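You operate a simulated robot arm through the tools that you are given. There is no shell and no other tool. Be economical: measure what you need, move in short steps, check, and stop when the job is done.

The job below is to be done with a simulated two-armed robot. You get a single attempt, and the scene is never put back.

TASK
Fill the five head blue and the seven head white.
Fine: Daub each hollow full from the open paint pot of that colour with the dauber of that colour, stand each dauber back and shut both lids by their knobs. No dauber goes into another pot. Pinch, drop or topple nothing. Set down upright: paint dauber. A coat counts when it lies all over at full strength: go over it till it gets no stronger.

It is judged by the outcome, as a careful person would: the job done as asked, and still so three seconds after it is handed in. It fails if anything else is knocked over, pushed out of place, dropped, spilled or broken. A push-on lid holds only when it is set on centred and level and pressed home; a screw cap is set on level and turned clockwise until tight.

THE ROBOT
Two 7-joint arms with two-finger parallel grippers on one trunk, on a base that drives. Base frame: it is fixed to the floor where the robot stands at the start and does not move with it; the origin is under the middle of the robot, x ahead of it, y to its left, z up; the surface under the hand at the start is at about z = 890. Units: mm, rad, N and s.
The left shoulder is at the start at [50, 158, 1183], the right one opposite. With the tool pointing down near the work surface each hand reaches from about 220 to 660 mm from the robot's upright axis, wherever it stands, measured 20 degrees to its own side. Places, roughly: blue paint pot lid [700, 200, 1000]; paint pot [700, 300, 900]; white paint pot lid [700, 300, 1000]. Payload 3.91 kg a hand.
The tool frame of a hand sits at the grasp point between the pads (the TCP): z along the fingers, y along the line on which they close. The tips reach 30 mm beyond it. The gripper opens to 110 mm. The fingers are 20 mm wide and 10 mm thick; the gripper's body (48 by 112 mm) begins 55 mm behind the TCP.
Orientation is told as [roll, pitch, yaw] about the base's x, y, z axes, in that order, counted from this pose: with the fingers straight down and closing along the base's y, the tool's x points along the base's -x, its y along +y and its z along -z.

THE INTERFACE
- The arms move only by the tool servo_tool. It takes "left_increments", "right_increments" or both (then of equal length, played together; a hand with none holds still); each is a list of rows, each a list of 3 entries, a list of its own where there are three numbers: the finger opening in m, from 0 to 0.11, then the shift along the tool's x, y, z in units of 100 mm (1.0 is 100 mm), then the turn, a rotation vector about the tool's x, y, z in units of 90 degrees (1.0 is 90 degrees). In form: [[gripper, [tx, ty, tz], [wx, wy, wz]], ...]. A call has 1 to 8 rows; each row is the pose to reach, as a shift and turn from the pose commanded when the call began, along the tool's axes at that moment. A call with a number of a shift or a turn outside -1 to 1 is refused whole. A row lasts 0.2 s, in which the tool goes at most 50 mm and 0.15 rad; a call with a longer step from one row to the next is refused whole, and so is a gripper value outside its range. A pose out of reach is approached as far as the arm can. The call stops where the force on the tool passes 40 N (or 10 N more than at its start, if that is more) or the arm is blocked; 0.2 s more then pass. The fingers move at their own pace (about 153 mm/s each) and stop on an object; they squeeze with about 32 N. The grip force told is the motor's: it shows also when the fingers shut on nothing. Time passes only in rows, and 0.2 s behind the last, so rows that repeat a pose let the fingers close. The reply holds the time, the measured pose of the TCP, the force on the tool along the base axes, the opening and the grip force, in the units named above and with some noise, with the torque about the TCP (base axes, N m) and any sound that the robot's microphone picked up, and new pictures: "show" is both (left out), scene, wrist or none (wrist: the cameras of the hands that moved).
- Cameras (640 x 400 px; columns grow to the right, rows downward): "scene" is now at [127.8, 31, 1336.8]; the picture's right is [0.34, -0.94, 0.00], its down [-0.38, -0.14, -0.91] and it looks along [0.86, 0.31, -0.41] (base axes); focal length 214 px, centre (320, 200). "left" rides on the left gripper at [72, -17, -103] in its tool frame; the picture's right is [0.23, 0.97, 0.00], its down [-0.76, 0.18, -0.62] and it looks along [-0.61, 0.14, 0.78] (tool axes); focal length 222 px, centre (320, 200). "right" rides on the right gripper at [72, 17, -103] in its tool frame; the picture's right is [-0.23, 0.97, 0.00], its down [-0.76, -0.18, -0.62] and it looks along [-0.61, -0.14, 0.78] (tool axes); focal length 222 px, centre (320, 200). There is no depth. A picture from a camera that has moved, and an enlarged one, comes with that camera's place and axes in the base frame and with its lens.
- move_column(by): slides the trunk up (or, below 0, down) by that many mm; the arms and the scene camera ride with it, the base frame stays. It gives what a move gives, with no picture.
- base_move(legs): drives the robot by 1 to 6 legs, each [ahead, turn to the left] in mm and rad, along the robot's own axes; the way and the turn of a leg run together, so that a leg with both is an arc; at most 1500 mm and 3.142 rad a leg. The arms and the cameras ride along, it lands a little off, and it stops where it bumps. It gives what a move gives, and a new picture of the scene camera.
- pan_tilt(pan, tilt): turns the head with the scene camera to pan (to the left, within 1.396 rad either way) and tilt (down, from -0.506 to 1.204), counted from straight ahead of the robot. It gives what a move gives, and a new picture of the scene camera.
- zoom(camera, box): a new picture of the part [left, top, right, bottom] of that camera's present view, enlarged. It takes no simulated time.
- sign_off(): hands the job in; it is judged then, once.

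Go step by step. Nothing tells you exact positions but the pictures and the camera data: compare them with the known pose of the tool, close in by small moves and look again before you grip or let go. The budget is 120 turns and 260 pictures, counting those below and the enlarged ones. Unless the task says otherwise, let go and move clear before handing in, and close with one line.

The tools are called after "Request:" as a command line: name --argument value ..., lists and objects as JSON in quotes. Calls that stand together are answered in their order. servo_tool: Moves the arms, as the interface text tells. Its arguments: {"type":"object","properties":{"left_increments":{"type":"array","items":{"type":"array"}},"right_increments":{"type":"array","items":{"type":"array"}},"show":{"type":"string","enum":["both","scene","wrist","none"]}},"required":[]} The other tools are called the same way: move_column (by) slides the trunk up or down; base_move (legs) drives the base; pan_tilt (pan, tilt) turns the head that bears the scene camera; zoom (camera, box) takes an enlarged picture of a part of a camera's view; sign_off () hands the job in.

At the start:

```text
t: 0.0
left_tool_pos: [431.5, 354.7, 1220.4]
left_orientation: [0.0, 0.001, 0.0]
left_contact_force: [0.5, -0.4, 0.3]
left_moment: [0.02, 0.01, -0.02]
left_opening: 109.7
left_grip_force: 0.0
right_tool_pos: [341.7, -16.9, 1320.5]
right_orientation: [-0.001, 0.0, 0.0]
right_contact_force: [0.0, -0.5, 0.3]
right_moment: [0.03, -0.02, -0.01]
right_opening: 110.1
right_grip_force: 0.1
trunk travel left (down, up): [-425.0, 57.0]
robot x, y, heading: [0.7, -2.1, 0.003]
head pan, tilt: [0.349, 0.417]
```

scene: 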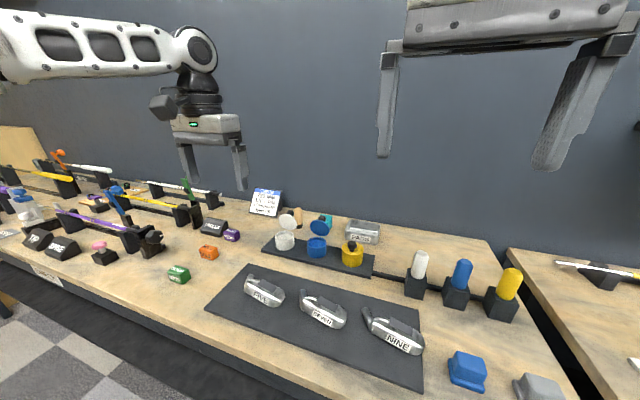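
right: 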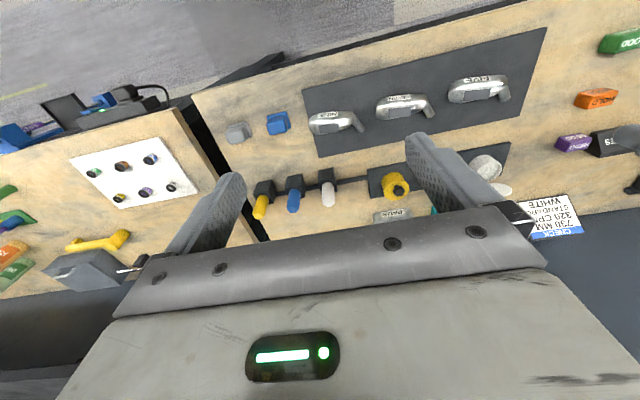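
left: 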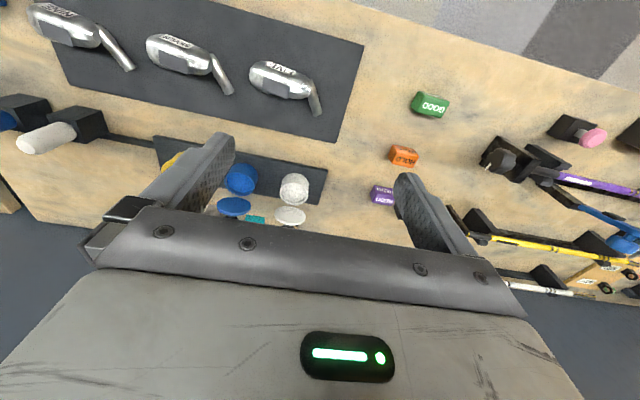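

I see a bench with three iron heads (FIVE, SEVEN, NINE) on a mat, three small pots (white, blue open with lids beside; yellow) and three daubers in stands. I'll zoom in for details first.

Request:
zoom --camera "scene" --box '[200, 180, 440, 330]'

Request:
zoom --camera "scene" --box '[380, 230, 540, 330]'

Request:
zoom --camera "left" --box '[0, 0, 400, 250]'

```text
2.67 times, centred on (320, 255) of scene
camera zoom: at [127.8, 31.0, 1336.8], right [0.34, -0.94, 0.0], down [-0.38, -0.14, -0.91], along [0.86, 0.31, -0.41], focal length 572 px, centre (320, 53)
```

zoom: 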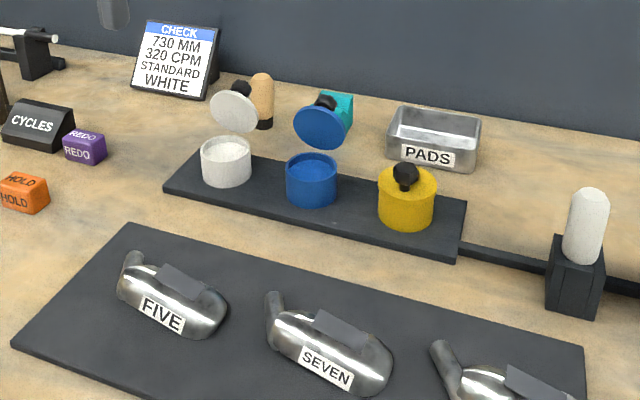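

```text
4.00 times, centred on (460, 280) of scene
camera zoom: at [127.8, 31.0, 1336.8], right [0.34, -0.94, 0.0], down [-0.38, -0.14, -0.91], along [0.86, 0.31, -0.41], focal length 858 px, centre (-240, -120)
```

zoom: 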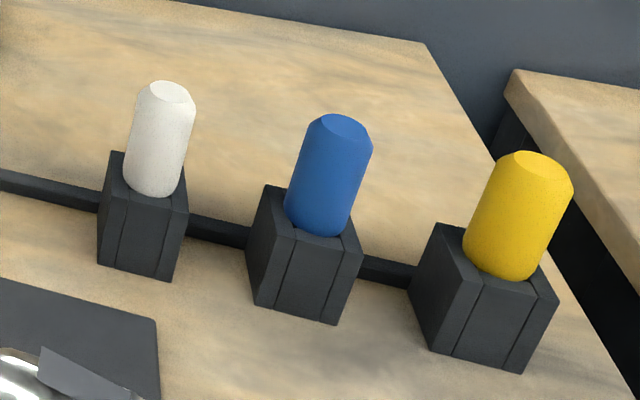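

```text
1.60 times, centred on (200, 125) of left
camera zoom: at [357.8, 338.7, 1323.2], right [-0.23, 0.97, 0.0], down [0.76, 0.18, 0.62], along [0.61, 0.14, -0.78], focal length 355 px, centre (512, 320)
```

zoom: 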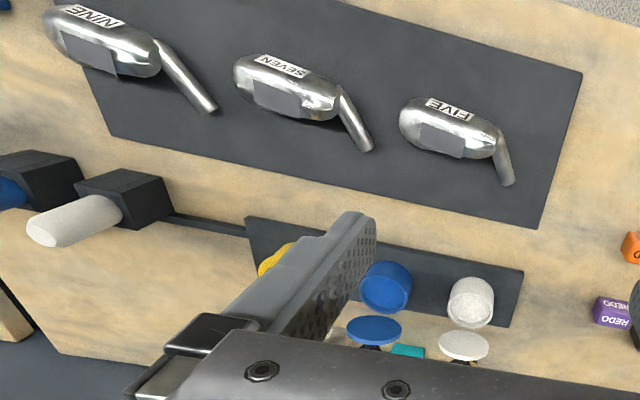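

The pots sit at about (650, 230–310), the daubers at about (635, -60…-150) and the heads at about (455, 145…300). I'll drive a bit closer so the left arm can reach all of it, then look again.

Request:
base_move --legs '[[60, 0]]'

```text
t: 1.0
left_tool_pos: [493.1, 354.5, 1218.3]
left_orientation: [0.0, 0.0, 0.001]
left_contact_force: [-0.4, 0.7, -0.6]
left_moment: [0.01, 0.06, 0.0]
left_opening: 110.2
left_grip_force: 0.1
right_tool_pos: [402.7, -16.3, 1320.3]
right_orientation: [-0.002, 0.001, 0.001]
right_contact_force: [0.2, 0.5, -0.6]
right_moment: [0.01, 0.0, -0.01]
right_opening: 109.9
right_grip_force: 0.0
trunk travel left (down, up): [-425.0, 57.0]
robot x, y, heading: [60.3, 1.8, -0.001]
head pan, tilt: [0.349, 0.417]
camera scene: at [189.6, 31.0, 1336.5], right [0.34, -0.94, 0.0], down [-0.38, -0.14, -0.91], along [0.86, 0.31, -0.41], focal length 214 px, centre (320, 200)
```

scene: 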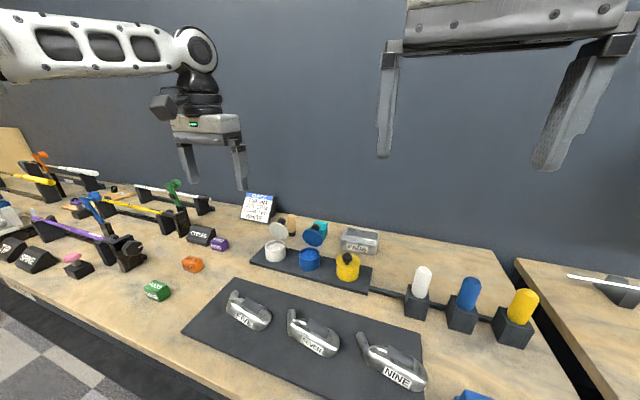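

No bump, so I'll go forward another 50 mm and tilt the head down for a better look.

Request:
base_move --legs '[[50, 0]]'

Request:
pan_tilt --pan 0.15 --tilt 0.75

```text
t: 1.7
left_tool_pos: [493.2, 355.2, 1219.5]
left_orientation: [0.0, 0.0, 0.002]
left_contact_force: [0.2, 0.0, 0.4]
left_moment: [0.01, -0.02, 0.0]
left_opening: 110.2
left_grip_force: 0.1
right_tool_pos: [402.2, -15.5, 1320.3]
right_orientation: [-0.001, -0.001, 0.002]
right_contact_force: [-0.7, 0.0, -0.2]
right_moment: [0.01, -0.02, 0.01]
right_opening: 110.0
right_grip_force: 0.0
trunk travel left (down, up): [-425.0, 57.0]
robot x, y, heading: [61.7, -0.5, 0.001]
head pan, tilt: [0.349, 0.417]
stopped in leg 1: the robot was blocked; the commanded pose is now the measured one
camera scene: at [189.9, 31.0, 1336.7], right [0.34, -0.94, 0.0], down [-0.38, -0.14, -0.91], along [0.86, 0.31, -0.41], focal length 214 px, centre (320, 200)
```

scene: 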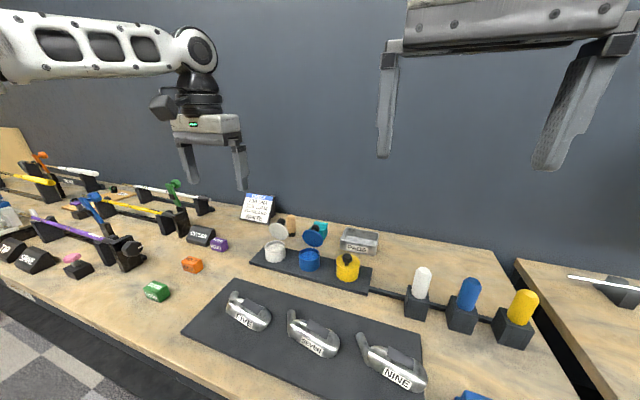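

```text
t: 2.5
left_tool_pos: [492.8, 354.8, 1220.6]
left_orientation: [0.001, 0.0, 0.001]
left_contact_force: [-0.7, 0.4, -0.8]
left_moment: [-0.02, -0.02, 0.01]
left_opening: 110.3
left_grip_force: 0.1
right_tool_pos: [403.0, -16.3, 1320.4]
right_orientation: [0.001, -0.001, 0.0]
right_contact_force: [0.8, -0.4, 0.8]
right_moment: [0.01, -0.01, 0.02]
right_opening: 109.8
right_grip_force: 0.1
trunk travel left (down, up): [-425.0, 57.0]
robot x, y, heading: [62.5, 1.2, -0.0]
head pan, tilt: [0.15, 0.75]
camera scene: at [185.0, 11.9, 1307.4], right [0.15, -0.99, 0.0], down [-0.67, -0.1, -0.73], along [0.72, 0.11, -0.68], focal length 214 px, centre (320, 200)
```

scene: 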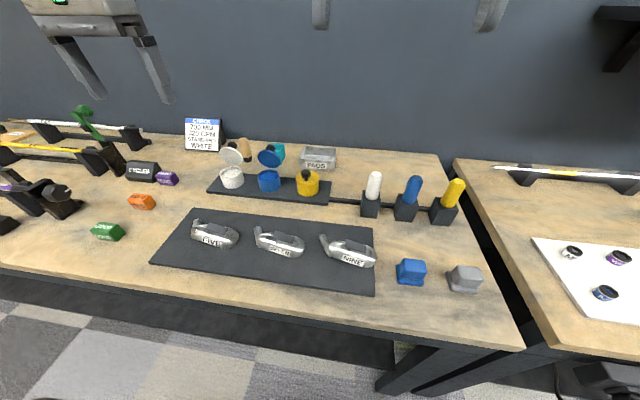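

Blocked at x≈62, so that is the closest I can get straight on. I'll zoom in from this viewpoint to locate things precisely.

Request:
zoom --camera "scene" --box '[200, 120, 360, 220]'

Request:
zoom --camera "scene" --box '[160, 190, 320, 290]'

Request:
zoom --camera "scene" --box '[320, 150, 480, 250]'

```text
4.00 times, centred on (280, 170) of scene
camera zoom: at [185.0, 11.9, 1307.4], right [0.15, -0.99, 0.0], down [-0.67, -0.1, -0.73], along [0.72, 0.11, -0.68], focal length 858 px, centre (480, 320)
```

zoom: 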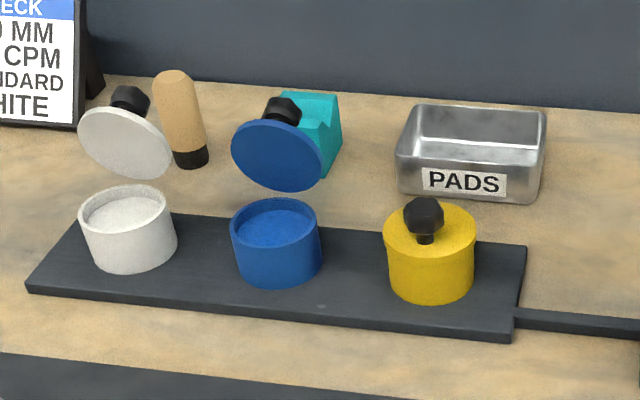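

```text
4.00 times, centred on (240, 240) of scene
camera zoom: at [185.0, 11.9, 1307.4], right [0.15, -0.99, 0.0], down [-0.67, -0.1, -0.73], along [0.72, 0.11, -0.68], focal length 858 px, centre (640, 40)
```

zoom: 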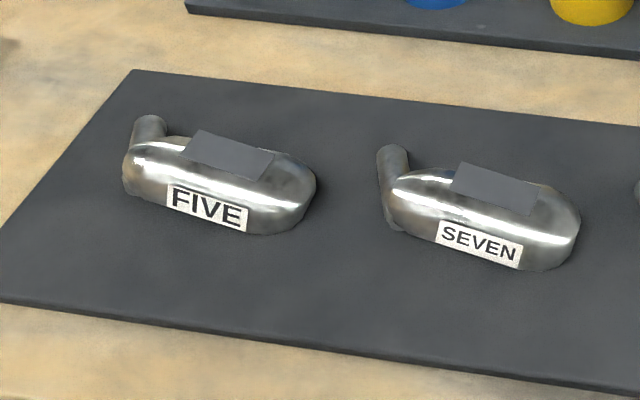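

```text
4.00 times, centred on (400, 200) of scene
camera zoom: at [185.0, 11.9, 1307.4], right [0.15, -0.99, 0.0], down [-0.67, -0.1, -0.73], along [0.72, 0.11, -0.68], focal length 858 px, centre (0, 200)
```

zoom: 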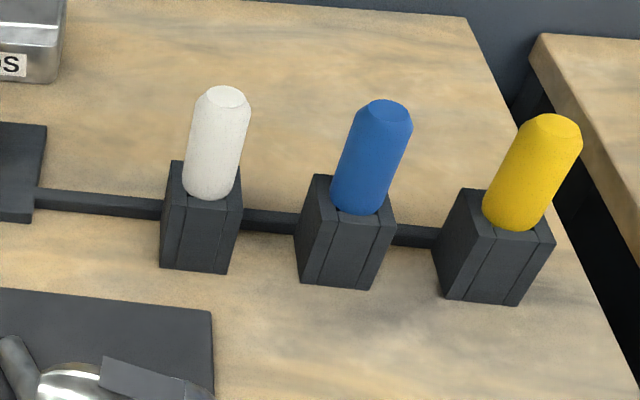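

The lids are hinged upright behind the pots, which stand at about (663, 234) for blue and (660, 350) for white. The daubers stand at (600, -57) for white and (600, -147) for blue. I'll back off a hair and turn right so the left arm covers all of it.

Request:
base_move --legs '[[-8, 0], [0, -0.3]]'

```text
t: 4.3
left_tool_pos: [571.3, 213.2, 1219.8]
left_orientation: [0.0, 0.0, -0.296]
left_contact_force: [-0.8, 0.0, 0.1]
left_moment: [0.0, 0.03, -0.04]
left_opening: 110.0
left_grip_force: 0.0
right_tool_pos: [375.0, -115.7, 1320.6]
right_orientation: [0.0, -0.001, -0.298]
right_contact_force: [-0.1, -0.2, 0.9]
right_moment: [-0.03, -0.03, 0.0]
right_opening: 109.8
right_grip_force: 0.0
trunk travel left (down, up): [-425.0, 57.0]
robot x, y, heading: [55.8, -1.2, -0.296]
head pan, tilt: [0.15, 0.75]
camera scene: at [175.3, -25.1, 1307.3], right [-0.15, -0.99, 0.0], down [-0.67, 0.1, -0.73], along [0.72, -0.11, -0.68], focal length 214 px, centre (320, 200)
```

scene: 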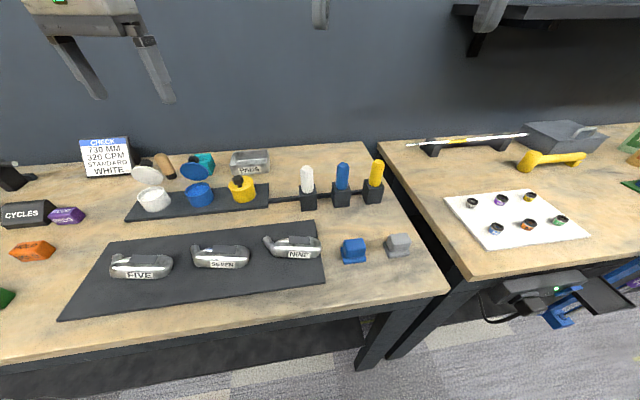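

The turn succeeded. Next I move the left hand toward the blue dauber at (600, -147), squaring it to yaw 0 on the way.

Request:
servo_tool --left_increments '[[0.11, [-0.11, -0.33, 0], [0, 0, -0.063]], [0.11, [-0.22, -0.66, 0], [0, 0, -0.126]], [0.11, [-0.33, -1.0, 0], [0, 0, -0.188]]]' --show "none"

Request:
servo_tool --left_increments '[[0.11, [-0.1, -0.4, 0.1], [0, 0, 0]], [0.11, [-0.2, -0.8, 0.2], [0, 0, 0]], [0.11, [-0.25, -1.0, 0.3], [0, 0, 0]]]' --show "none"

Request:
servo_tool --left_increments '[[0.11, [0, -0.4, 0.1], [0, 0, 0]], [0.11, [0, -0.8, 0.2], [0, 0, 0]], [0.11, [0, -1.0, 0.3], [0, 0, 0]]]'

```text
t: 5.1
left_tool_pos: [572.6, 104.1, 1219.8]
left_orientation: [0.0, -0.001, -0.001]
left_contact_force: [0.6, -0.7, 0.1]
left_moment: [0.0, 0.01, 0.01]
left_opening: 110.0
left_grip_force: 0.2
right_tool_pos: [375.9, -116.7, 1321.0]
right_orientation: [0.0, -0.001, -0.299]
right_contact_force: [0.7, 0.8, 0.2]
right_moment: [0.01, 0.0, 0.01]
right_opening: 109.9
right_grip_force: 0.0
trunk travel left (down, up): [-425.0, 57.0]
robot x, y, heading: [56.9, -1.1, -0.298]
head pan, tilt: [0.15, 0.75]
```

```text
t: 5.9
left_tool_pos: [586.4, 42.8, 1198.2]
left_orientation: [-0.001, -0.001, 0.0]
left_contact_force: [0.6, 0.3, -0.1]
left_moment: [0.02, -0.01, -0.03]
left_opening: 110.0
left_grip_force: 0.1
left hand out of reach, approached as far as the arm can: row 2, 3
right_tool_pos: [375.6, -116.3, 1321.1]
right_orientation: [0.001, -0.003, -0.298]
right_contact_force: [1.2, 0.2, 0.2]
right_moment: [-0.01, 0.02, 0.03]
right_opening: 110.0
right_grip_force: 0.1
trunk travel left (down, up): [-425.0, 57.0]
robot x, y, heading: [52.2, 1.3, -0.299]
head pan, tilt: [0.15, 0.75]
```

```text
t: 6.7
left_tool_pos: [566.4, 18.0, 1159.2]
left_orientation: [0.0, -0.001, -0.001]
left_contact_force: [-0.7, 0.4, 0.3]
left_moment: [0.02, 0.0, -0.03]
left_opening: 110.0
left_grip_force: 0.0
left hand out of reach, approached as far as the arm can: row 1, 2, 3
right_tool_pos: [375.9, -116.0, 1319.9]
right_orientation: [0.0, 0.0, -0.297]
right_contact_force: [0.7, 0.0, -0.6]
right_moment: [0.01, 0.0, 0.0]
right_opening: 110.1
right_grip_force: 0.1
trunk travel left (down, up): [-425.0, 57.0]
robot x, y, heading: [51.2, -0.9, -0.298]
head pan, tilt: [0.15, 0.75]
camera scene: at [175.4, -24.9, 1307.3], right [-0.15, -0.99, 0.0], down [-0.67, 0.1, -0.73], along [0.72, -0.11, -0.68], focal length 214 px, centre (320, 200)
camera left: at [491.4, 0.7, 1261.7], right [-0.23, 0.97, 0.0], down [0.76, 0.18, 0.62], along [0.61, 0.14, -0.78], focal length 222 px, centre (320, 200)
```

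scene: 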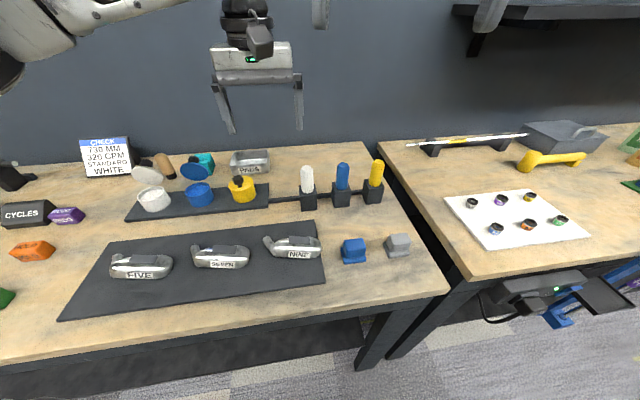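
left: 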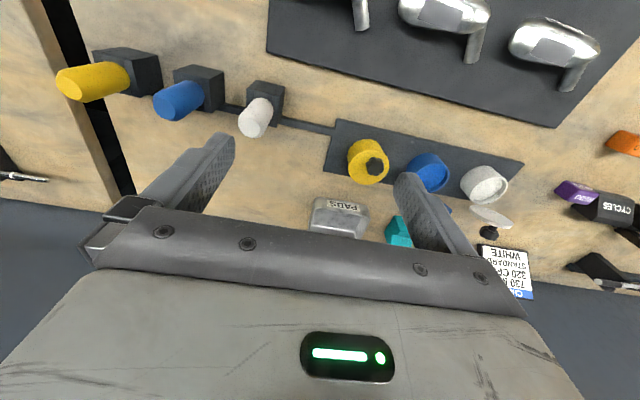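

At this height the arm's reach is short, so raising the trunk and turning further right should help. First I retract the hand a little.

Request:
move_column --by 56

Request:
base_move --legs '[[0, -0.3]]'

```text
t: 7.6
left_tool_pos: [565.4, 17.3, 1215.1]
left_orientation: [0.0, -0.001, -0.001]
left_contact_force: [0.4, -0.2, -0.1]
left_moment: [0.0, 0.01, -0.01]
left_opening: 110.1
left_grip_force: 0.2
right_tool_pos: [375.8, -115.1, 1376.7]
right_orientation: [0.001, 0.0, -0.299]
right_contact_force: [-0.9, -0.1, -0.4]
right_moment: [0.0, 0.0, 0.0]
right_opening: 110.0
right_grip_force: 0.0
trunk travel left (down, up): [-481.0, 1.0]
robot x, y, heading: [53.9, 3.9, -0.296]
head pan, tilt: [0.15, 0.75]
```

```text
t: 9.0
left_tool_pos: [546.6, -134.8, 1215.0]
left_orientation: [0.001, -0.001, -0.302]
left_contact_force: [-0.3, -0.4, -0.1]
left_moment: [0.02, 0.03, -0.02]
left_opening: 109.7
left_grip_force: 0.0
right_tool_pos: [327.0, -205.2, 1375.8]
right_orientation: [0.0, -0.001, -0.597]
right_contact_force: [0.0, 0.2, -0.5]
right_moment: [0.0, 0.01, 0.01]
right_opening: 110.1
right_grip_force: 0.0
trunk travel left (down, up): [-481.0, 1.0]
robot x, y, heading: [52.4, 2.8, -0.6]
head pan, tilt: [0.15, 0.75]
camera scene: at [162.6, -59.5, 1363.3], right [-0.43, -0.9, 0.0], down [-0.61, 0.3, -0.73], along [0.66, -0.32, -0.68], focal length 214 px, centre (320, 200)
```

scene: 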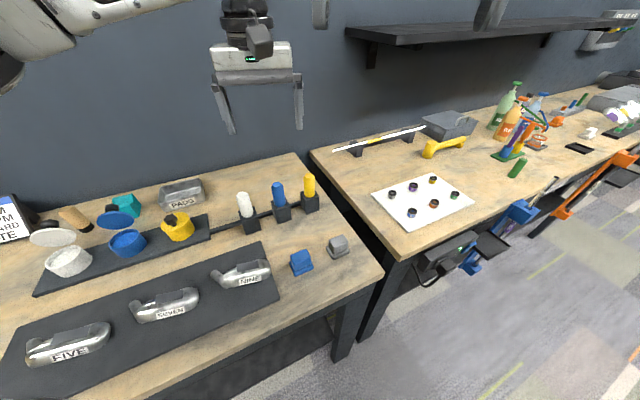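

The hand is now near the blue dauber. I'll square it up, centre it over (600, -147), descend to z≈1120 and look.

Request:
servo_tool --left_increments '[[0.08, [-0.14, 0.01, 0.3], [0, 0, -0.064]], [0.08, [-0.28, 0.02, 0.6], [0, 0, -0.128]], [0.08, [-0.54, 0.043, 0.92], [0, 0, -0.192]], [0.08, [-0.54, 0.043, 0.95], [0, 0, -0.192]]]'

```text
t: 10.0
left_tool_pos: [594.7, -130.6, 1122.3]
left_orientation: [-0.001, -0.002, 0.003]
left_contact_force: [0.2, -0.2, 0.5]
left_moment: [-0.03, -0.03, -0.04]
left_opening: 80.0
left_grip_force: 0.1
left hand out of reach, approached as far as the arm can: row 3, 4
right_tool_pos: [326.3, -205.1, 1376.8]
right_orientation: [0.0, 0.002, -0.597]
right_contact_force: [-0.1, -1.0, 0.2]
right_moment: [-0.01, -0.01, 0.0]
right_opening: 110.0
right_grip_force: 0.0
trunk travel left (down, up): [-481.0, 1.0]
robot x, y, heading: [51.0, -3.0, -0.596]
head pan, tilt: [0.15, 0.75]
camera scene: at [162.6, -59.0, 1363.3], right [-0.43, -0.9, 0.0], down [-0.61, 0.3, -0.73], along [0.66, -0.32, -0.68], focal length 214 px, centre (320, 200)
camera left: at [521.2, -147.0, 1225.3], right [-0.23, 0.97, 0.0], down [0.76, 0.18, 0.62], along [0.61, 0.14, -0.78], focal length 222 px, centre (320, 200)
```

scene: 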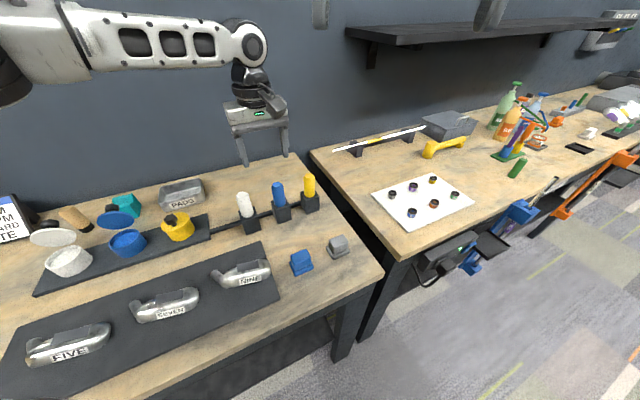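
left: 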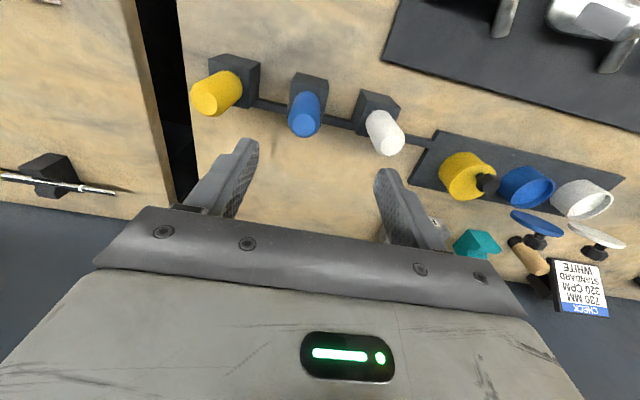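

The wrist camera puts the blue handle's top at about (602, -146). I descend to TCP z≈1060, still above the handle top at ~1014, and check the pose.

Request:
servo_tool --left_increments '[[0.07, [0, 0, 0.3], [0, 0, 0]], [0.07, [0, 0, 0.6], [0, 0, 0]], [0.07, [0, 0, 0.6], [0, 0, 0]]]' --show "wrist"

```text
t: 10.8
left_tool_pos: [591.2, -121.8, 1066.1]
left_orientation: [-0.003, -0.002, -0.002]
left_contact_force: [0.4, 0.4, 0.4]
left_moment: [-0.01, -0.02, 0.0]
left_opening: 70.2
left_grip_force: 0.2
left hand out of reach, approached as far as the arm can: row 1, 2, 3
right_tool_pos: [325.8, -204.9, 1376.4]
right_orientation: [0.001, 0.001, -0.596]
right_contact_force: [0.0, -0.8, -0.3]
right_moment: [-0.03, 0.02, -0.02]
right_opening: 109.7
right_grip_force: 0.0
trunk travel left (down, up): [-481.0, 1.0]
robot x, y, heading: [54.7, -0.7, -0.597]
head pan, tilt: [0.15, 0.75]
camera left: at [518.1, -137.4, 1168.0], right [-0.23, 0.97, 0.0], down [0.76, 0.18, 0.62], along [0.61, 0.14, -0.78], focal length 222 px, centre (320, 200)
```

left: 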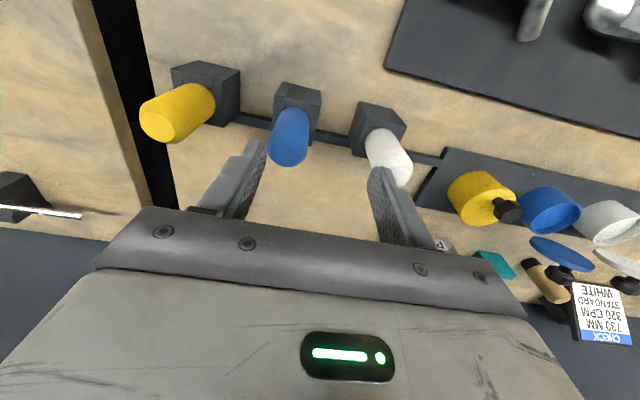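

The reach limit is probably a wrist yaw limit, since I'm at +0.6 relative to the robot. I'll turn the hand back to yaw ≈ -0.45 in place and see if it settles onto target.

Request:
servo_tool --left_increments '[[0.07, [0, 0, 0], [0, 0, 0.095]], [0.07, [0, 0, 0], [0, 0, 0.19]], [0.07, [0, 0, 0], [0, 0, 0.28]], [0.07, [0, 0, 0], [0, 0, 0.28]]]' --show "none"

```text
t: 11.8
left_tool_pos: [591.3, -121.4, 1065.6]
left_orientation: [0.001, -0.002, -0.44]
left_contact_force: [-1.0, 0.4, 0.2]
left_moment: [0.0, -0.06, 0.01]
left_opening: 69.8
left_grip_force: 0.0
right_tool_pos: [327.0, -204.8, 1375.7]
right_orientation: [0.001, 0.0, -0.597]
right_contact_force: [-0.8, 0.0, 0.0]
right_moment: [0.0, -0.02, -0.02]
right_opening: 110.1
right_grip_force: 0.2
trunk travel left (down, up): [-481.0, 1.0]
robot x, y, heading: [53.0, 2.4, -0.593]
head pan, tilt: [0.15, 0.75]
```

The commanded pose is clipped to the measured one. With this yaw I shift onto the handle at (602, -146).

Request:
servo_tool --left_increments '[[0.07, [-0.2, -0.175, 0], [0, 0, 0]], [0.07, [-0.204, -0.175, 0], [0, 0, 0]]]' --show "wrist"

```text
t: 12.4
left_tool_pos: [592.8, -121.1, 1068.4]
left_orientation: [0.0, -0.003, -0.44]
left_contact_force: [0.7, 0.9, -0.3]
left_moment: [-0.02, 0.0, -0.01]
left_opening: 70.1
left_grip_force: 0.0
left hand out of reach, approached as far as the arm can: row 1, 2
right_tool_pos: [327.6, -205.3, 1375.5]
right_orientation: [-0.001, 0.0, -0.596]
right_contact_force: [0.8, 0.4, -0.1]
right_moment: [0.0, -0.01, 0.0]
right_opening: 109.8
right_grip_force: 0.1
trunk travel left (down, up): [-481.0, 1.0]
robot x, y, heading: [53.3, -1.6, -0.597]
head pan, tilt: [0.15, 0.75]
camera left: at [518.6, -105.4, 1170.7], right [0.21, 0.98, 0.0], down [0.76, -0.16, 0.62], along [0.61, -0.13, -0.78], focal length 222 px, centre (320, 200)
```

left: 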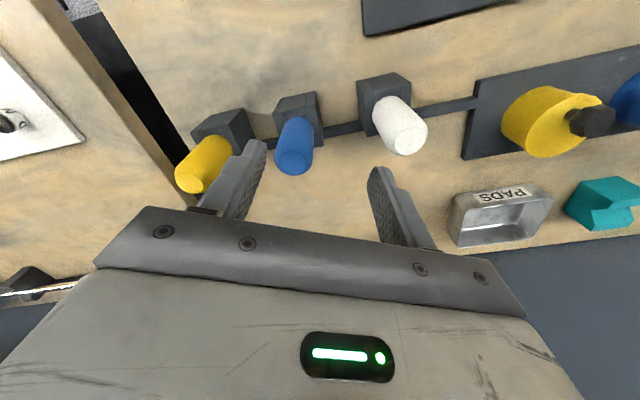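

A vertical hand is still out of reach, so I'll tilt it so the fingers point forward and down by about 0.6 rad. That brings the wrist back toward the robot, and the fingers can still hold a vertical handle.

Request:
servo_tool --left_increments '[[0.07, [0.04, 0, 0], [0, -0.09, 0]], [0.07, [0.08, 0, 0], [0, -0.18, 0]], [0.07, [0.1, 0, 0], [0, -0.27, 0]], [0.07, [0.1, 0, 0], [0, -0.34, 0]], [0.07, [0.1, 0, 0], [0, -0.382, 0]]]' --show "wrist"

```text
t: 13.6
left_tool_pos: [582.6, -117.3, 1067.2]
left_orientation: [-0.003, -0.602, -0.44]
left_contact_force: [-0.1, -0.1, -0.1]
left_moment: [0.0, 0.04, 0.01]
left_opening: 70.0
left_grip_force: 0.1
right_tool_pos: [327.6, -205.3, 1378.1]
right_orientation: [-0.001, 0.0, -0.596]
right_contact_force: [0.4, 0.2, 0.0]
right_moment: [0.02, -0.01, 0.01]
right_opening: 110.0
right_grip_force: 0.1
trunk travel left (down, up): [-481.0, 1.0]
robot x, y, heading: [54.9, 1.5, -0.597]
head pan, tilt: [0.15, 0.75]
camera left: at [468.2, -82.1, 1111.4], right [0.25, 0.96, -0.13], down [0.32, 0.04, 0.94], along [0.91, -0.27, -0.3], focal length 222 px, centre (320, 200)
```

left: 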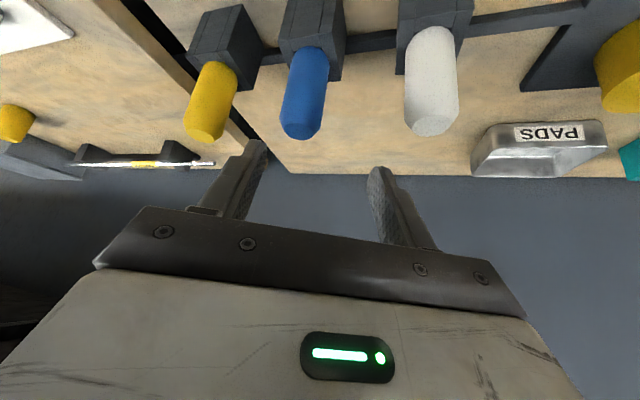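

The tilt works and the blue handle measures at about (600, -144). I'll line up on the approach axis and advance partway.

Request:
servo_tool --left_increments '[[0.07, [0.11, -0.09, 0.1], [0, 0, 0]], [0.07, [0.22, -0.177, 0.2], [0, 0, 0]], [0.07, [0.22, -0.177, 0.45], [0, 0, 0]]]' --show "both"

```text
t: 14.4
left_tool_pos: [583.3, -135.9, 1018.3]
left_orientation: [-0.003, -0.603, -0.437]
left_contact_force: [1.0, 0.4, 0.6]
left_moment: [-0.02, 0.0, 0.02]
left_opening: 70.0
left_grip_force: 0.1
right_tool_pos: [328.9, -205.6, 1376.2]
right_orientation: [-0.001, 0.001, -0.596]
right_contact_force: [0.3, 0.0, 0.3]
right_moment: [-0.01, -0.01, -0.03]
right_opening: 109.9
right_grip_force: 0.1
trunk travel left (down, up): [-481.0, 1.0]
robot x, y, heading: [55.8, 3.3, -0.6]
head pan, tilt: [0.15, 0.75]
camera scene: at [163.6, -59.1, 1363.2], right [-0.43, -0.9, 0.0], down [-0.62, 0.3, -0.73], along [0.66, -0.32, -0.68], focal length 214 px, centre (320, 200)
camera left: at [469.1, -101.7, 1061.8], right [0.24, 0.96, -0.13], down [0.32, 0.04, 0.94], along [0.91, -0.27, -0.3], focal length 222 px, centre (320, 200)
```

scene: 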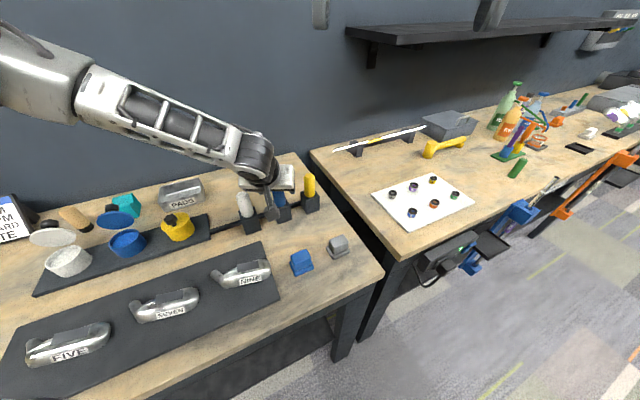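
left: 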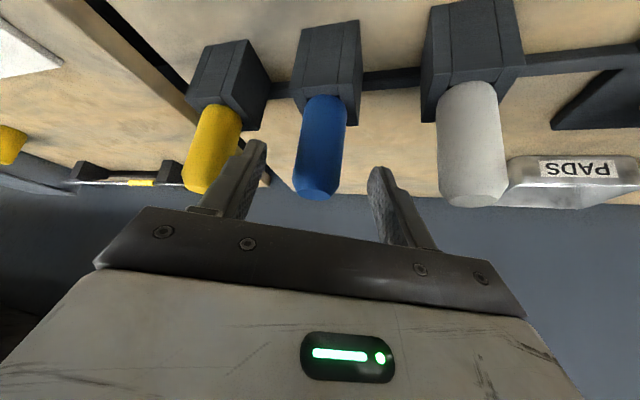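

The blue handle sits nicely between the fingers. I advance the remaining 36 mm.

Request:
servo_tool --left_increments '[[0.07, [0.01, -0.01, 0.2], [0, 0, 0]], [0.07, [0.014, -0.01, 0.357], [0, 0, 0]]]' --show "wrist"

```text
t: 15.0
left_tool_pos: [599.0, -131.0, 999.0]
left_orientation: [-0.002, -0.6, -0.44]
left_contact_force: [-0.2, -0.5, 1.0]
left_moment: [0.01, 0.01, 0.02]
left_opening: 70.1
left_grip_force: 0.0
left hand out of reach, approached as far as the arm can: row 1, 2
right_tool_pos: [327.1, -205.4, 1376.6]
right_orientation: [0.0, 0.001, -0.597]
right_contact_force: [0.0, 0.0, 0.1]
right_moment: [-0.01, 0.0, 0.0]
right_opening: 110.1
right_grip_force: 0.1
trunk travel left (down, up): [-481.0, 1.0]
robot x, y, heading: [57.3, -2.6, -0.603]
head pan, tilt: [0.15, 0.75]
camera left: at [484.7, -96.3, 1042.6], right [0.25, 0.96, -0.13], down [0.33, 0.04, 0.94], along [0.91, -0.27, -0.3], focal length 222 px, centre (320, 200)
```

left: 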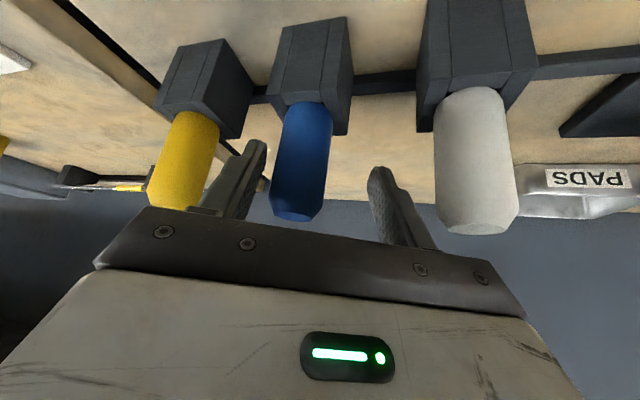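

The hand stops about 14 mm short because the elbow posture is cramped. I'll retreat, turn the base further right so the dauber lies outward of the left shoulder as in the starting posture, and come in again.

Request:
servo_tool --left_increments '[[0.07, [0, 0, -0.4], [0, 0, 0]], [0.07, [0, 0, -0.8], [0, 0, 0]], [0.07, [0, 0, -1.0], [0, 0, 0]]]' --show "none"

Request:
base_move --legs '[[0, -0.3]]'

```text
t: 15.8
left_tool_pos: [547.5, -107.0, 1083.0]
left_orientation: [0.0, -0.601, -0.439]
left_contact_force: [0.0, -0.1, -1.1]
left_moment: [-0.01, 0.0, -0.03]
left_opening: 70.0
left_grip_force: 0.1
right_tool_pos: [327.3, -205.5, 1376.7]
right_orientation: [0.0, -0.001, -0.596]
right_contact_force: [-0.1, -0.3, 0.1]
right_moment: [0.0, -0.01, 0.0]
right_opening: 110.1
right_grip_force: 0.1
trunk travel left (down, up): [-481.0, 1.0]
robot x, y, heading: [56.9, 0.2, -0.6]
head pan, tilt: [0.15, 0.75]
```

```text
t: 17.2
left_tool_pos: [494.4, -247.7, 1082.6]
left_orientation: [-0.001, -0.602, -0.738]
left_contact_force: [-0.1, -0.6, 0.1]
left_moment: [0.03, -0.01, 0.0]
left_opening: 70.1
left_grip_force: 0.0
right_tool_pos: [254.0, -275.9, 1376.8]
right_orientation: [-0.001, 0.0, -0.896]
right_contact_force: [-0.7, 0.6, -0.1]
right_moment: [0.03, -0.02, 0.0]
right_opening: 110.4
right_grip_force: 0.0
trunk travel left (down, up): [-481.0, 1.0]
robot x, y, heading: [53.9, 1.4, -0.899]
head pan, tilt: [0.15, 0.75]
camera scene: at [140.6, -88.5, 1363.3], right [-0.68, -0.73, 0.0], down [-0.5, 0.46, -0.73], along [0.54, -0.5, -0.68], focal length 214 px, centre (320, 200)
```

scene: 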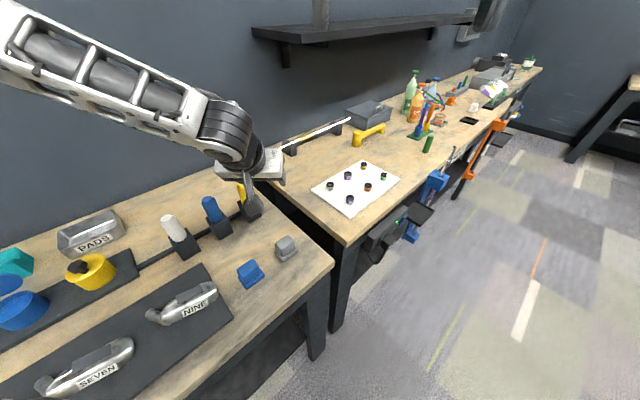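

Now I swing the hand back outward to the dauber with yaw -0.3.

Request:
servo_tool --left_increments '[[0.07, [0.076, 0.3, -0.052], [-0.053, 0, -0.077]], [0.07, [0.152, 0.6, -0.104], [-0.106, 0, -0.154]], [0.07, [0.228, 0.898, -0.156], [-0.158, 0, -0.231]], [0.07, [0.228, 0.898, -0.156], [-0.158, 0, -0.231]]]' --show "wrist"

```text
t: 18.2
left_tool_pos: [535.2, -162.6, 1081.2]
left_orientation: [0.001, -0.601, -0.297]
left_contact_force: [-0.3, -0.2, 0.7]
left_moment: [-0.01, -0.02, -0.02]
left_opening: 70.0
left_grip_force: 0.1
right_tool_pos: [254.8, -276.9, 1375.0]
right_orientation: [0.0, 0.0, -0.896]
right_contact_force: [-0.3, -1.1, -0.6]
right_moment: [0.0, -0.04, 0.0]
right_opening: 109.8
right_grip_force: 0.1
trunk travel left (down, up): [-481.0, 1.0]
robot x, y, heading: [52.2, -3.3, -0.894]
head pan, tilt: [0.15, 0.75]
camera left: at [415.8, -143.6, 1125.8], right [0.11, 0.99, -0.13], down [0.32, 0.09, 0.94], along [0.94, -0.14, -0.3], focal length 222 px, centre (320, 200)
```

left: 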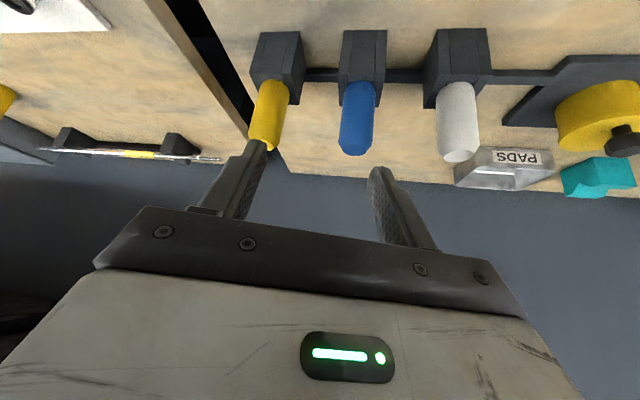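

Blue handle top is confirmed at about (598, -144). Aligning and advancing.

Request:
servo_tool --left_increments '[[0.07, [0.034, 0.18, 0.21], [0, 0, 0]], [0.07, [0.068, 0.364, 0.435], [0, 0, 0]], [0.07, [0.068, 0.364, 0.78], [0, 0, 0]]]' --show "wrist"

```text
t: 19.0
left_tool_pos: [582.2, -138.4, 1012.8]
left_orientation: [-0.001, -0.601, -0.3]
left_contact_force: [0.2, 0.0, 0.8]
left_moment: [-0.04, 0.0, 0.04]
left_opening: 70.4
left_grip_force: 0.0
right_tool_pos: [255.0, -276.2, 1375.6]
right_orientation: [0.001, 0.0, -0.897]
right_contact_force: [0.4, -0.8, -0.6]
right_moment: [0.02, 0.0, 0.01]
right_opening: 110.0
right_grip_force: 0.0
trunk travel left (down, up): [-481.0, 1.0]
robot x, y, heading: [54.4, 3.8, -0.897]
head pan, tilt: [0.15, 0.75]
camera left: at [464.6, -119.7, 1056.5], right [0.11, 0.99, -0.13], down [0.32, 0.09, 0.94], along [0.94, -0.14, -0.3], focal length 222 px, centre (320, 200)
```

left: 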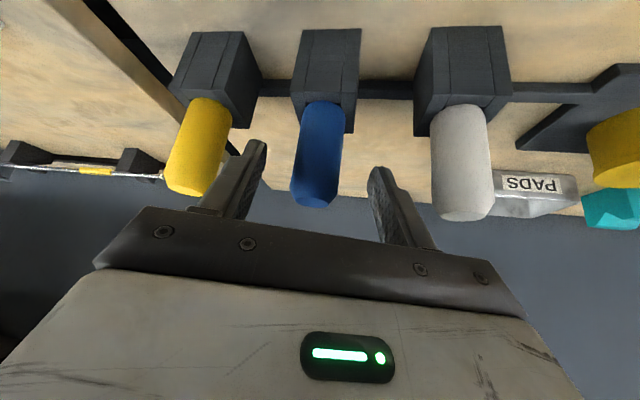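

Reach is fine now and the fingers straddle the handle. Final advance of ~30 mm.

Request:
servo_tool --left_increments '[[0.07, [0, 0, 0.15], [0, 0, 0]], [0.07, [0, 0, 0.3], [0, 0, 0]], [0.07, [0, 0, 0.3], [0, 0, 0]]]' --show "wrist"

```text
t: 19.8
left_tool_pos: [599.1, -144.8, 988.5]
left_orientation: [-0.003, -0.599, -0.3]
left_contact_force: [0.1, -0.3, -0.4]
left_moment: [0.02, 0.03, -0.01]
left_opening: 70.0
left_grip_force: 0.1
right_tool_pos: [255.0, -276.0, 1377.2]
right_orientation: [0.0, 0.0, -0.896]
right_contact_force: [0.0, 0.0, 1.1]
right_moment: [-0.01, -0.03, -0.01]
right_opening: 109.8
right_grip_force: 0.0
trunk travel left (down, up): [-481.0, 1.0]
robot x, y, heading: [54.0, -3.8, -0.897]
head pan, tilt: [0.15, 0.75]
camera left: at [480.2, -125.2, 1032.4], right [0.11, 0.99, -0.13], down [0.32, 0.09, 0.94], along [0.94, -0.14, -0.3], focal length 222 px, centre (320, 200)
```

left: 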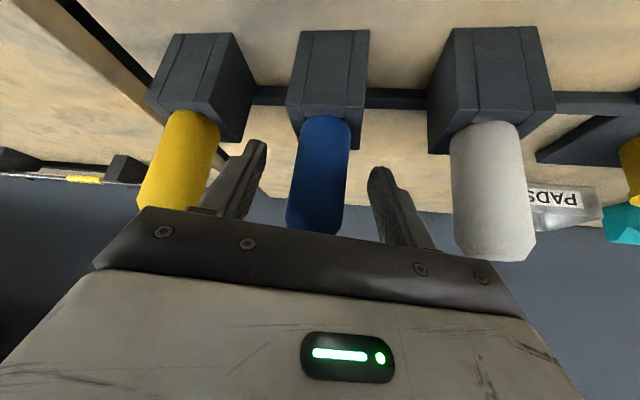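

The handle is centred between the pads (TCP projects at column 320). Closing.

Request:
servo_tool --left_increments '[[0.04, [0, 0, 0], [0, 0, 0]], [0.02, [0, 0, 0], [0, 0, 0]], [0.02, [0, 0, 0], [0, 0, 0]]]' --show "wrist"

```text
t: 20.6
left_tool_pos: [598.1, -144.3, 988.3]
left_orientation: [0.001, -0.601, -0.299]
left_contact_force: [-0.5, 0.1, 0.8]
left_moment: [-0.01, 0.01, -0.02]
left_opening: 30.3
left_grip_force: 32.1
right_tool_pos: [255.5, -276.3, 1376.5]
right_orientation: [-0.001, 0.0, -0.895]
right_contact_force: [-0.4, 0.5, -0.7]
right_moment: [0.02, -0.01, 0.01]
right_opening: 110.2
right_grip_force: 0.0
trunk travel left (down, up): [-481.0, 1.0]
robot x, y, heading: [52.9, -0.2, -0.897]
head pan, tilt: [0.15, 0.75]
camera left: at [480.1, -125.1, 1032.5], right [0.11, 0.99, -0.13], down [0.32, 0.09, 0.94], along [0.94, -0.14, -0.3], focal length 222 px, centre (320, 200)
```

left: 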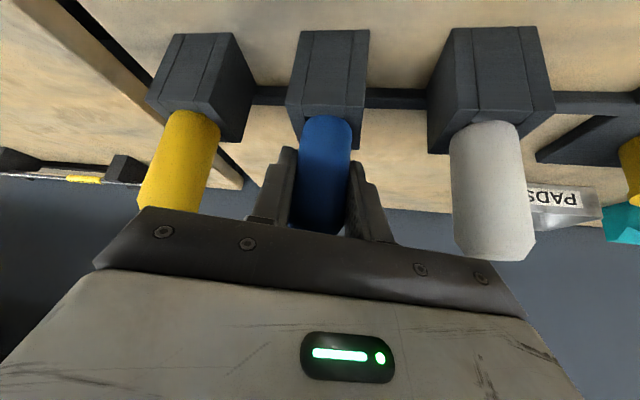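

Gripped (30 mm handle). Lifting it straight up out of the stand by 90 mm.

Request:
servo_tool --left_increments '[[0.02, [-0.113, 0, -0.165], [0, 0, 0]], [0.02, [-0.226, 0, -0.33], [0, 0, 0]], [0.02, [-0.37, 0, -0.54], [0, 0, 0]], [0.02, [-0.51, 0, -0.74], [0, 0, 0]]]'

```text
t: 21.6
left_tool_pos: [599.3, -143.4, 1079.2]
left_orientation: [-0.001, -0.599, -0.298]
left_contact_force: [0.3, 0.4, -0.5]
left_moment: [0.0, 0.04, -0.04]
left_opening: 30.6
left_grip_force: 32.8
right_tool_pos: [254.5, -275.5, 1377.3]
right_orientation: [-0.001, -0.001, -0.897]
right_contact_force: [-0.3, 0.3, 0.1]
right_moment: [-0.03, -0.01, 0.0]
right_opening: 110.3
right_grip_force: 0.1
trunk travel left (down, up): [-481.0, 1.0]
robot x, y, heading: [52.0, 2.4, -0.897]
head pan, tilt: [0.15, 0.75]
camera scene: at [140.8, -87.9, 1363.3], right [-0.68, -0.73, 0.0], down [-0.5, 0.46, -0.73], along [0.54, -0.5, -0.68], focal length 214 px, centre (320, 200)
camera left: at [479.5, -124.6, 1123.5], right [0.11, 0.99, -0.13], down [0.32, 0.09, 0.94], along [0.94, -0.14, -0.3], focal length 222 px, centre (320, 200)
```

scene: 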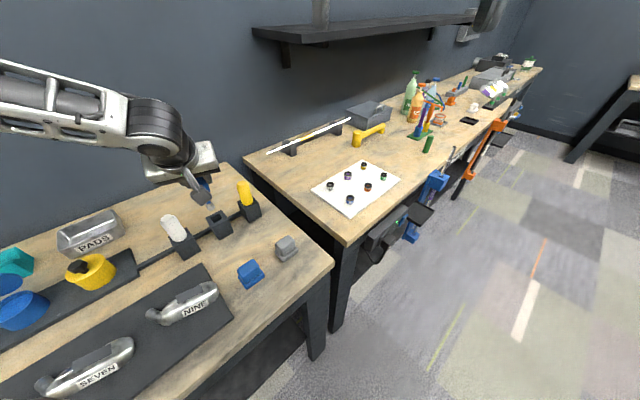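
left: 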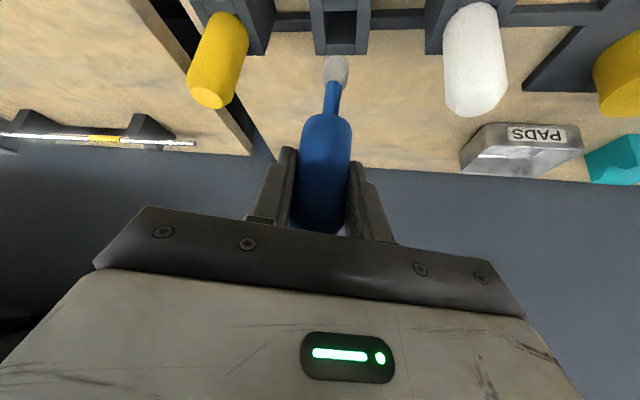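

Out cleanly: the dauber has a thin neck and a felt tip whose end is about 96 mm below the TCP. I'll retract toward the robot, then reposition the base for the blue pot (back out, turn left, forward).

Request:
servo_tool --left_increments '[[0.02, [0.23, -0.1, -0.22], [0, 0, 0]], [0.02, [0.46, -0.2, -0.44], [0, 0, 0]], [0.02, [0.705, -0.29, -0.66], [0, 0, 0]]]' --show "none"

Request:
base_move --legs '[[-413, 0], [0, 0.447], [284, 0]]'

```text
t: 22.4
left_tool_pos: [498.8, -143.9, 1093.9]
left_orientation: [0.001, -0.603, -0.298]
left_contact_force: [-0.7, -0.2, -0.1]
left_moment: [-0.01, -0.01, -0.05]
left_opening: 30.7
left_grip_force: 31.9
right_tool_pos: [253.9, -277.5, 1376.7]
right_orientation: [-0.001, 0.0, -0.894]
right_contact_force: [0.3, -0.2, -0.5]
right_moment: [0.01, 0.02, 0.02]
right_opening: 110.1
right_grip_force: 0.1
trunk travel left (down, up): [-481.0, 1.0]
robot x, y, heading: [55.2, 1.8, -0.899]
head pan, tilt: [0.15, 0.75]
```

```text
t: 27.8
left_tool_pos: [515.6, 262.2, 1093.1]
left_orientation: [0.0, -0.599, 0.146]
left_contact_force: [0.6, -0.2, 0.4]
left_moment: [-0.02, -0.04, -0.01]
left_opening: 30.6
left_grip_force: 31.9
right_tool_pos: [352.5, 37.6, 1376.9]
right_orientation: [0.0, 0.001, -0.451]
right_contact_force: [-0.1, -0.8, -0.3]
right_moment: [-0.01, 0.02, -0.02]
right_opening: 110.0
right_grip_force: 0.1
trunk travel left (down, up): [-481.0, 1.0]
robot x, y, heading: [48.9, 203.8, -0.448]
head pan, tilt: [0.15, 0.75]
camera scene: at [168.7, 157.2, 1363.2], right [-0.3, -0.96, 0.0], down [-0.65, 0.2, -0.73], along [0.7, -0.22, -0.68], focal length 214 px, centre (320, 200)
```

scene: 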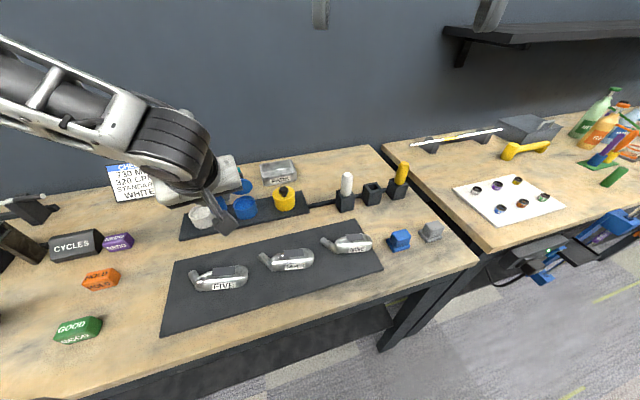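

Landed well. I'll zoom the scene and wrist views to refine the pot and head positions.

Request:
zoom --camera "scene" --box '[170, 150, 330, 250]'

Request:
zoom --camera "scene" --box '[170, 220, 330, 320]'

Request:
zoom --camera "left" --box '[160, 0, 560, 250]'

```text
4.00 times, centred on (250, 200) of scene
camera zoom: at [168.7, 157.2, 1363.2], right [-0.3, -0.96, 0.0], down [-0.65, 0.2, -0.73], along [0.7, -0.22, -0.68], focal length 858 px, centre (600, 200)
```

zoom: 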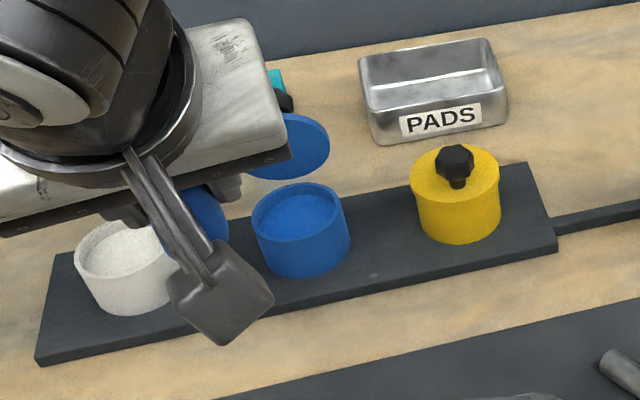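

```text
4.00 times, centred on (250, 270) of scene
camera zoom: at [168.7, 157.2, 1363.2], right [-0.3, -0.96, 0.0], down [-0.65, 0.2, -0.73], along [0.7, -0.22, -0.68], focal length 858 px, centre (600, -80)
```

zoom: 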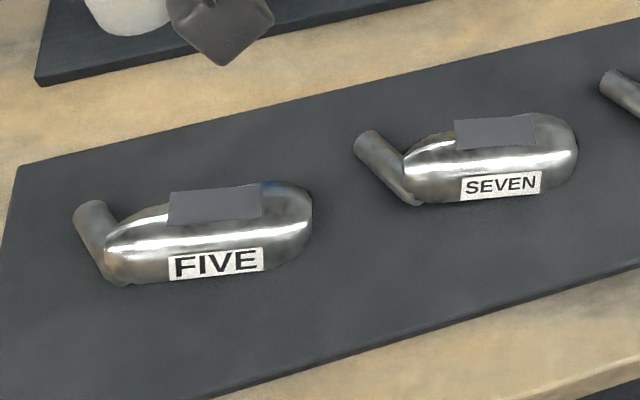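

```text
1.60 times, centred on (360, 125) of left
camera zoom: at [400.8, 228.5, 1137.5], right [-0.33, 0.94, -0.13], down [0.25, 0.22, 0.94], along [0.91, 0.28, -0.3], focal length 355 px, centre (256, 320)
```

zoom: 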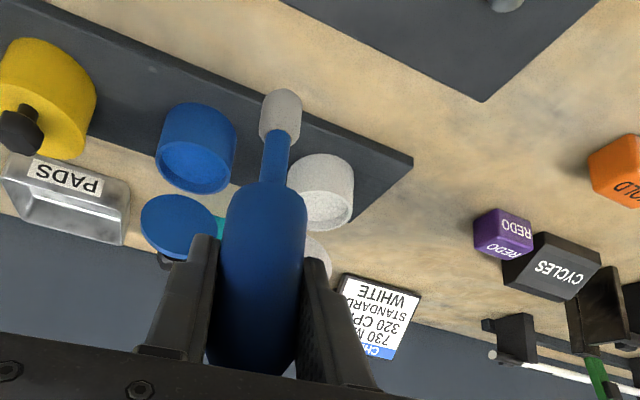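

The wrist view gives the blue pot at about (650, 234) and white at about (645, 351), rims at ~938. I'll move the tip toward the blue pot, staying above the rim.

Request:
servo_tool --left_increments '[[0.02, [-0.22, -0.13, 0.15], [0, 0, 0]], [0.02, [-0.44, -0.27, 0.3], [0, 0, 0]], [0.02, [-0.65, -0.4, 0.445], [0, 0, 0]], [0.02, [-0.65, -0.4, 0.445], [0, 0, 0]]]'

```text
t: 28.8
left_tool_pos: [599.8, 235.5, 1094.0]
left_orientation: [-0.001, -0.6, 0.149]
left_contact_force: [0.2, 0.3, -0.3]
left_moment: [-0.01, 0.01, 0.01]
left_opening: 30.7
left_grip_force: 32.4
right_tool_pos: [352.4, 38.8, 1376.4]
right_orientation: [0.0, -0.002, -0.45]
right_contact_force: [-0.5, 0.0, -0.2]
right_moment: [0.01, 0.02, -0.02]
right_opening: 110.0
right_grip_force: 0.1
trunk travel left (down, up): [-481.0, 1.0]
robot x, y, heading: [51.7, 199.0, -0.452]
head pan, tilt: [0.15, 0.75]
camera scene: at [167.8, 157.6, 1363.3], right [-0.3, -0.96, 0.0], down [-0.65, 0.2, -0.73], along [0.7, -0.22, -0.68], focal length 214 px, centre (320, 200)
camera left: at [484.2, 200.9, 1138.3], right [-0.33, 0.94, -0.13], down [0.25, 0.22, 0.94], along [0.91, 0.28, -0.3], focal length 222 px, centre (320, 200)
```

scene: 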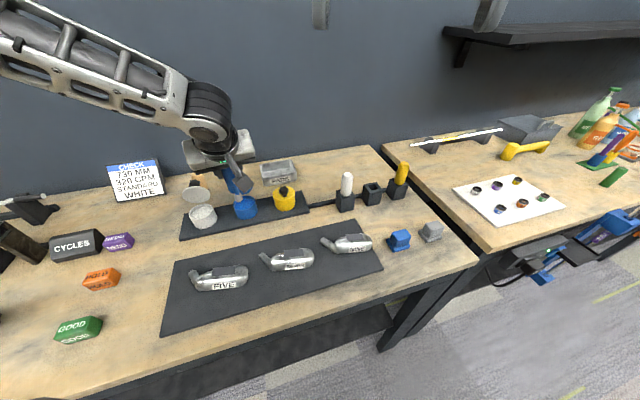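
left: 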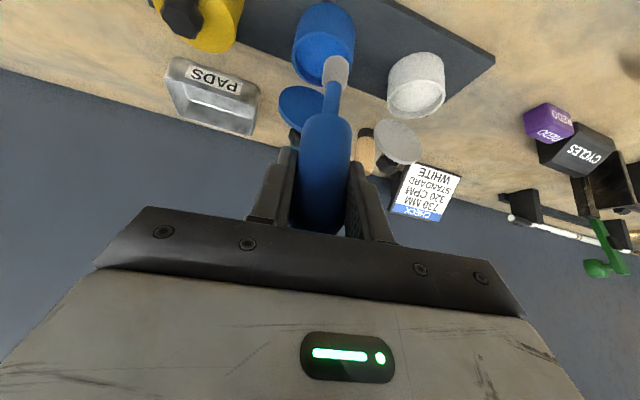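

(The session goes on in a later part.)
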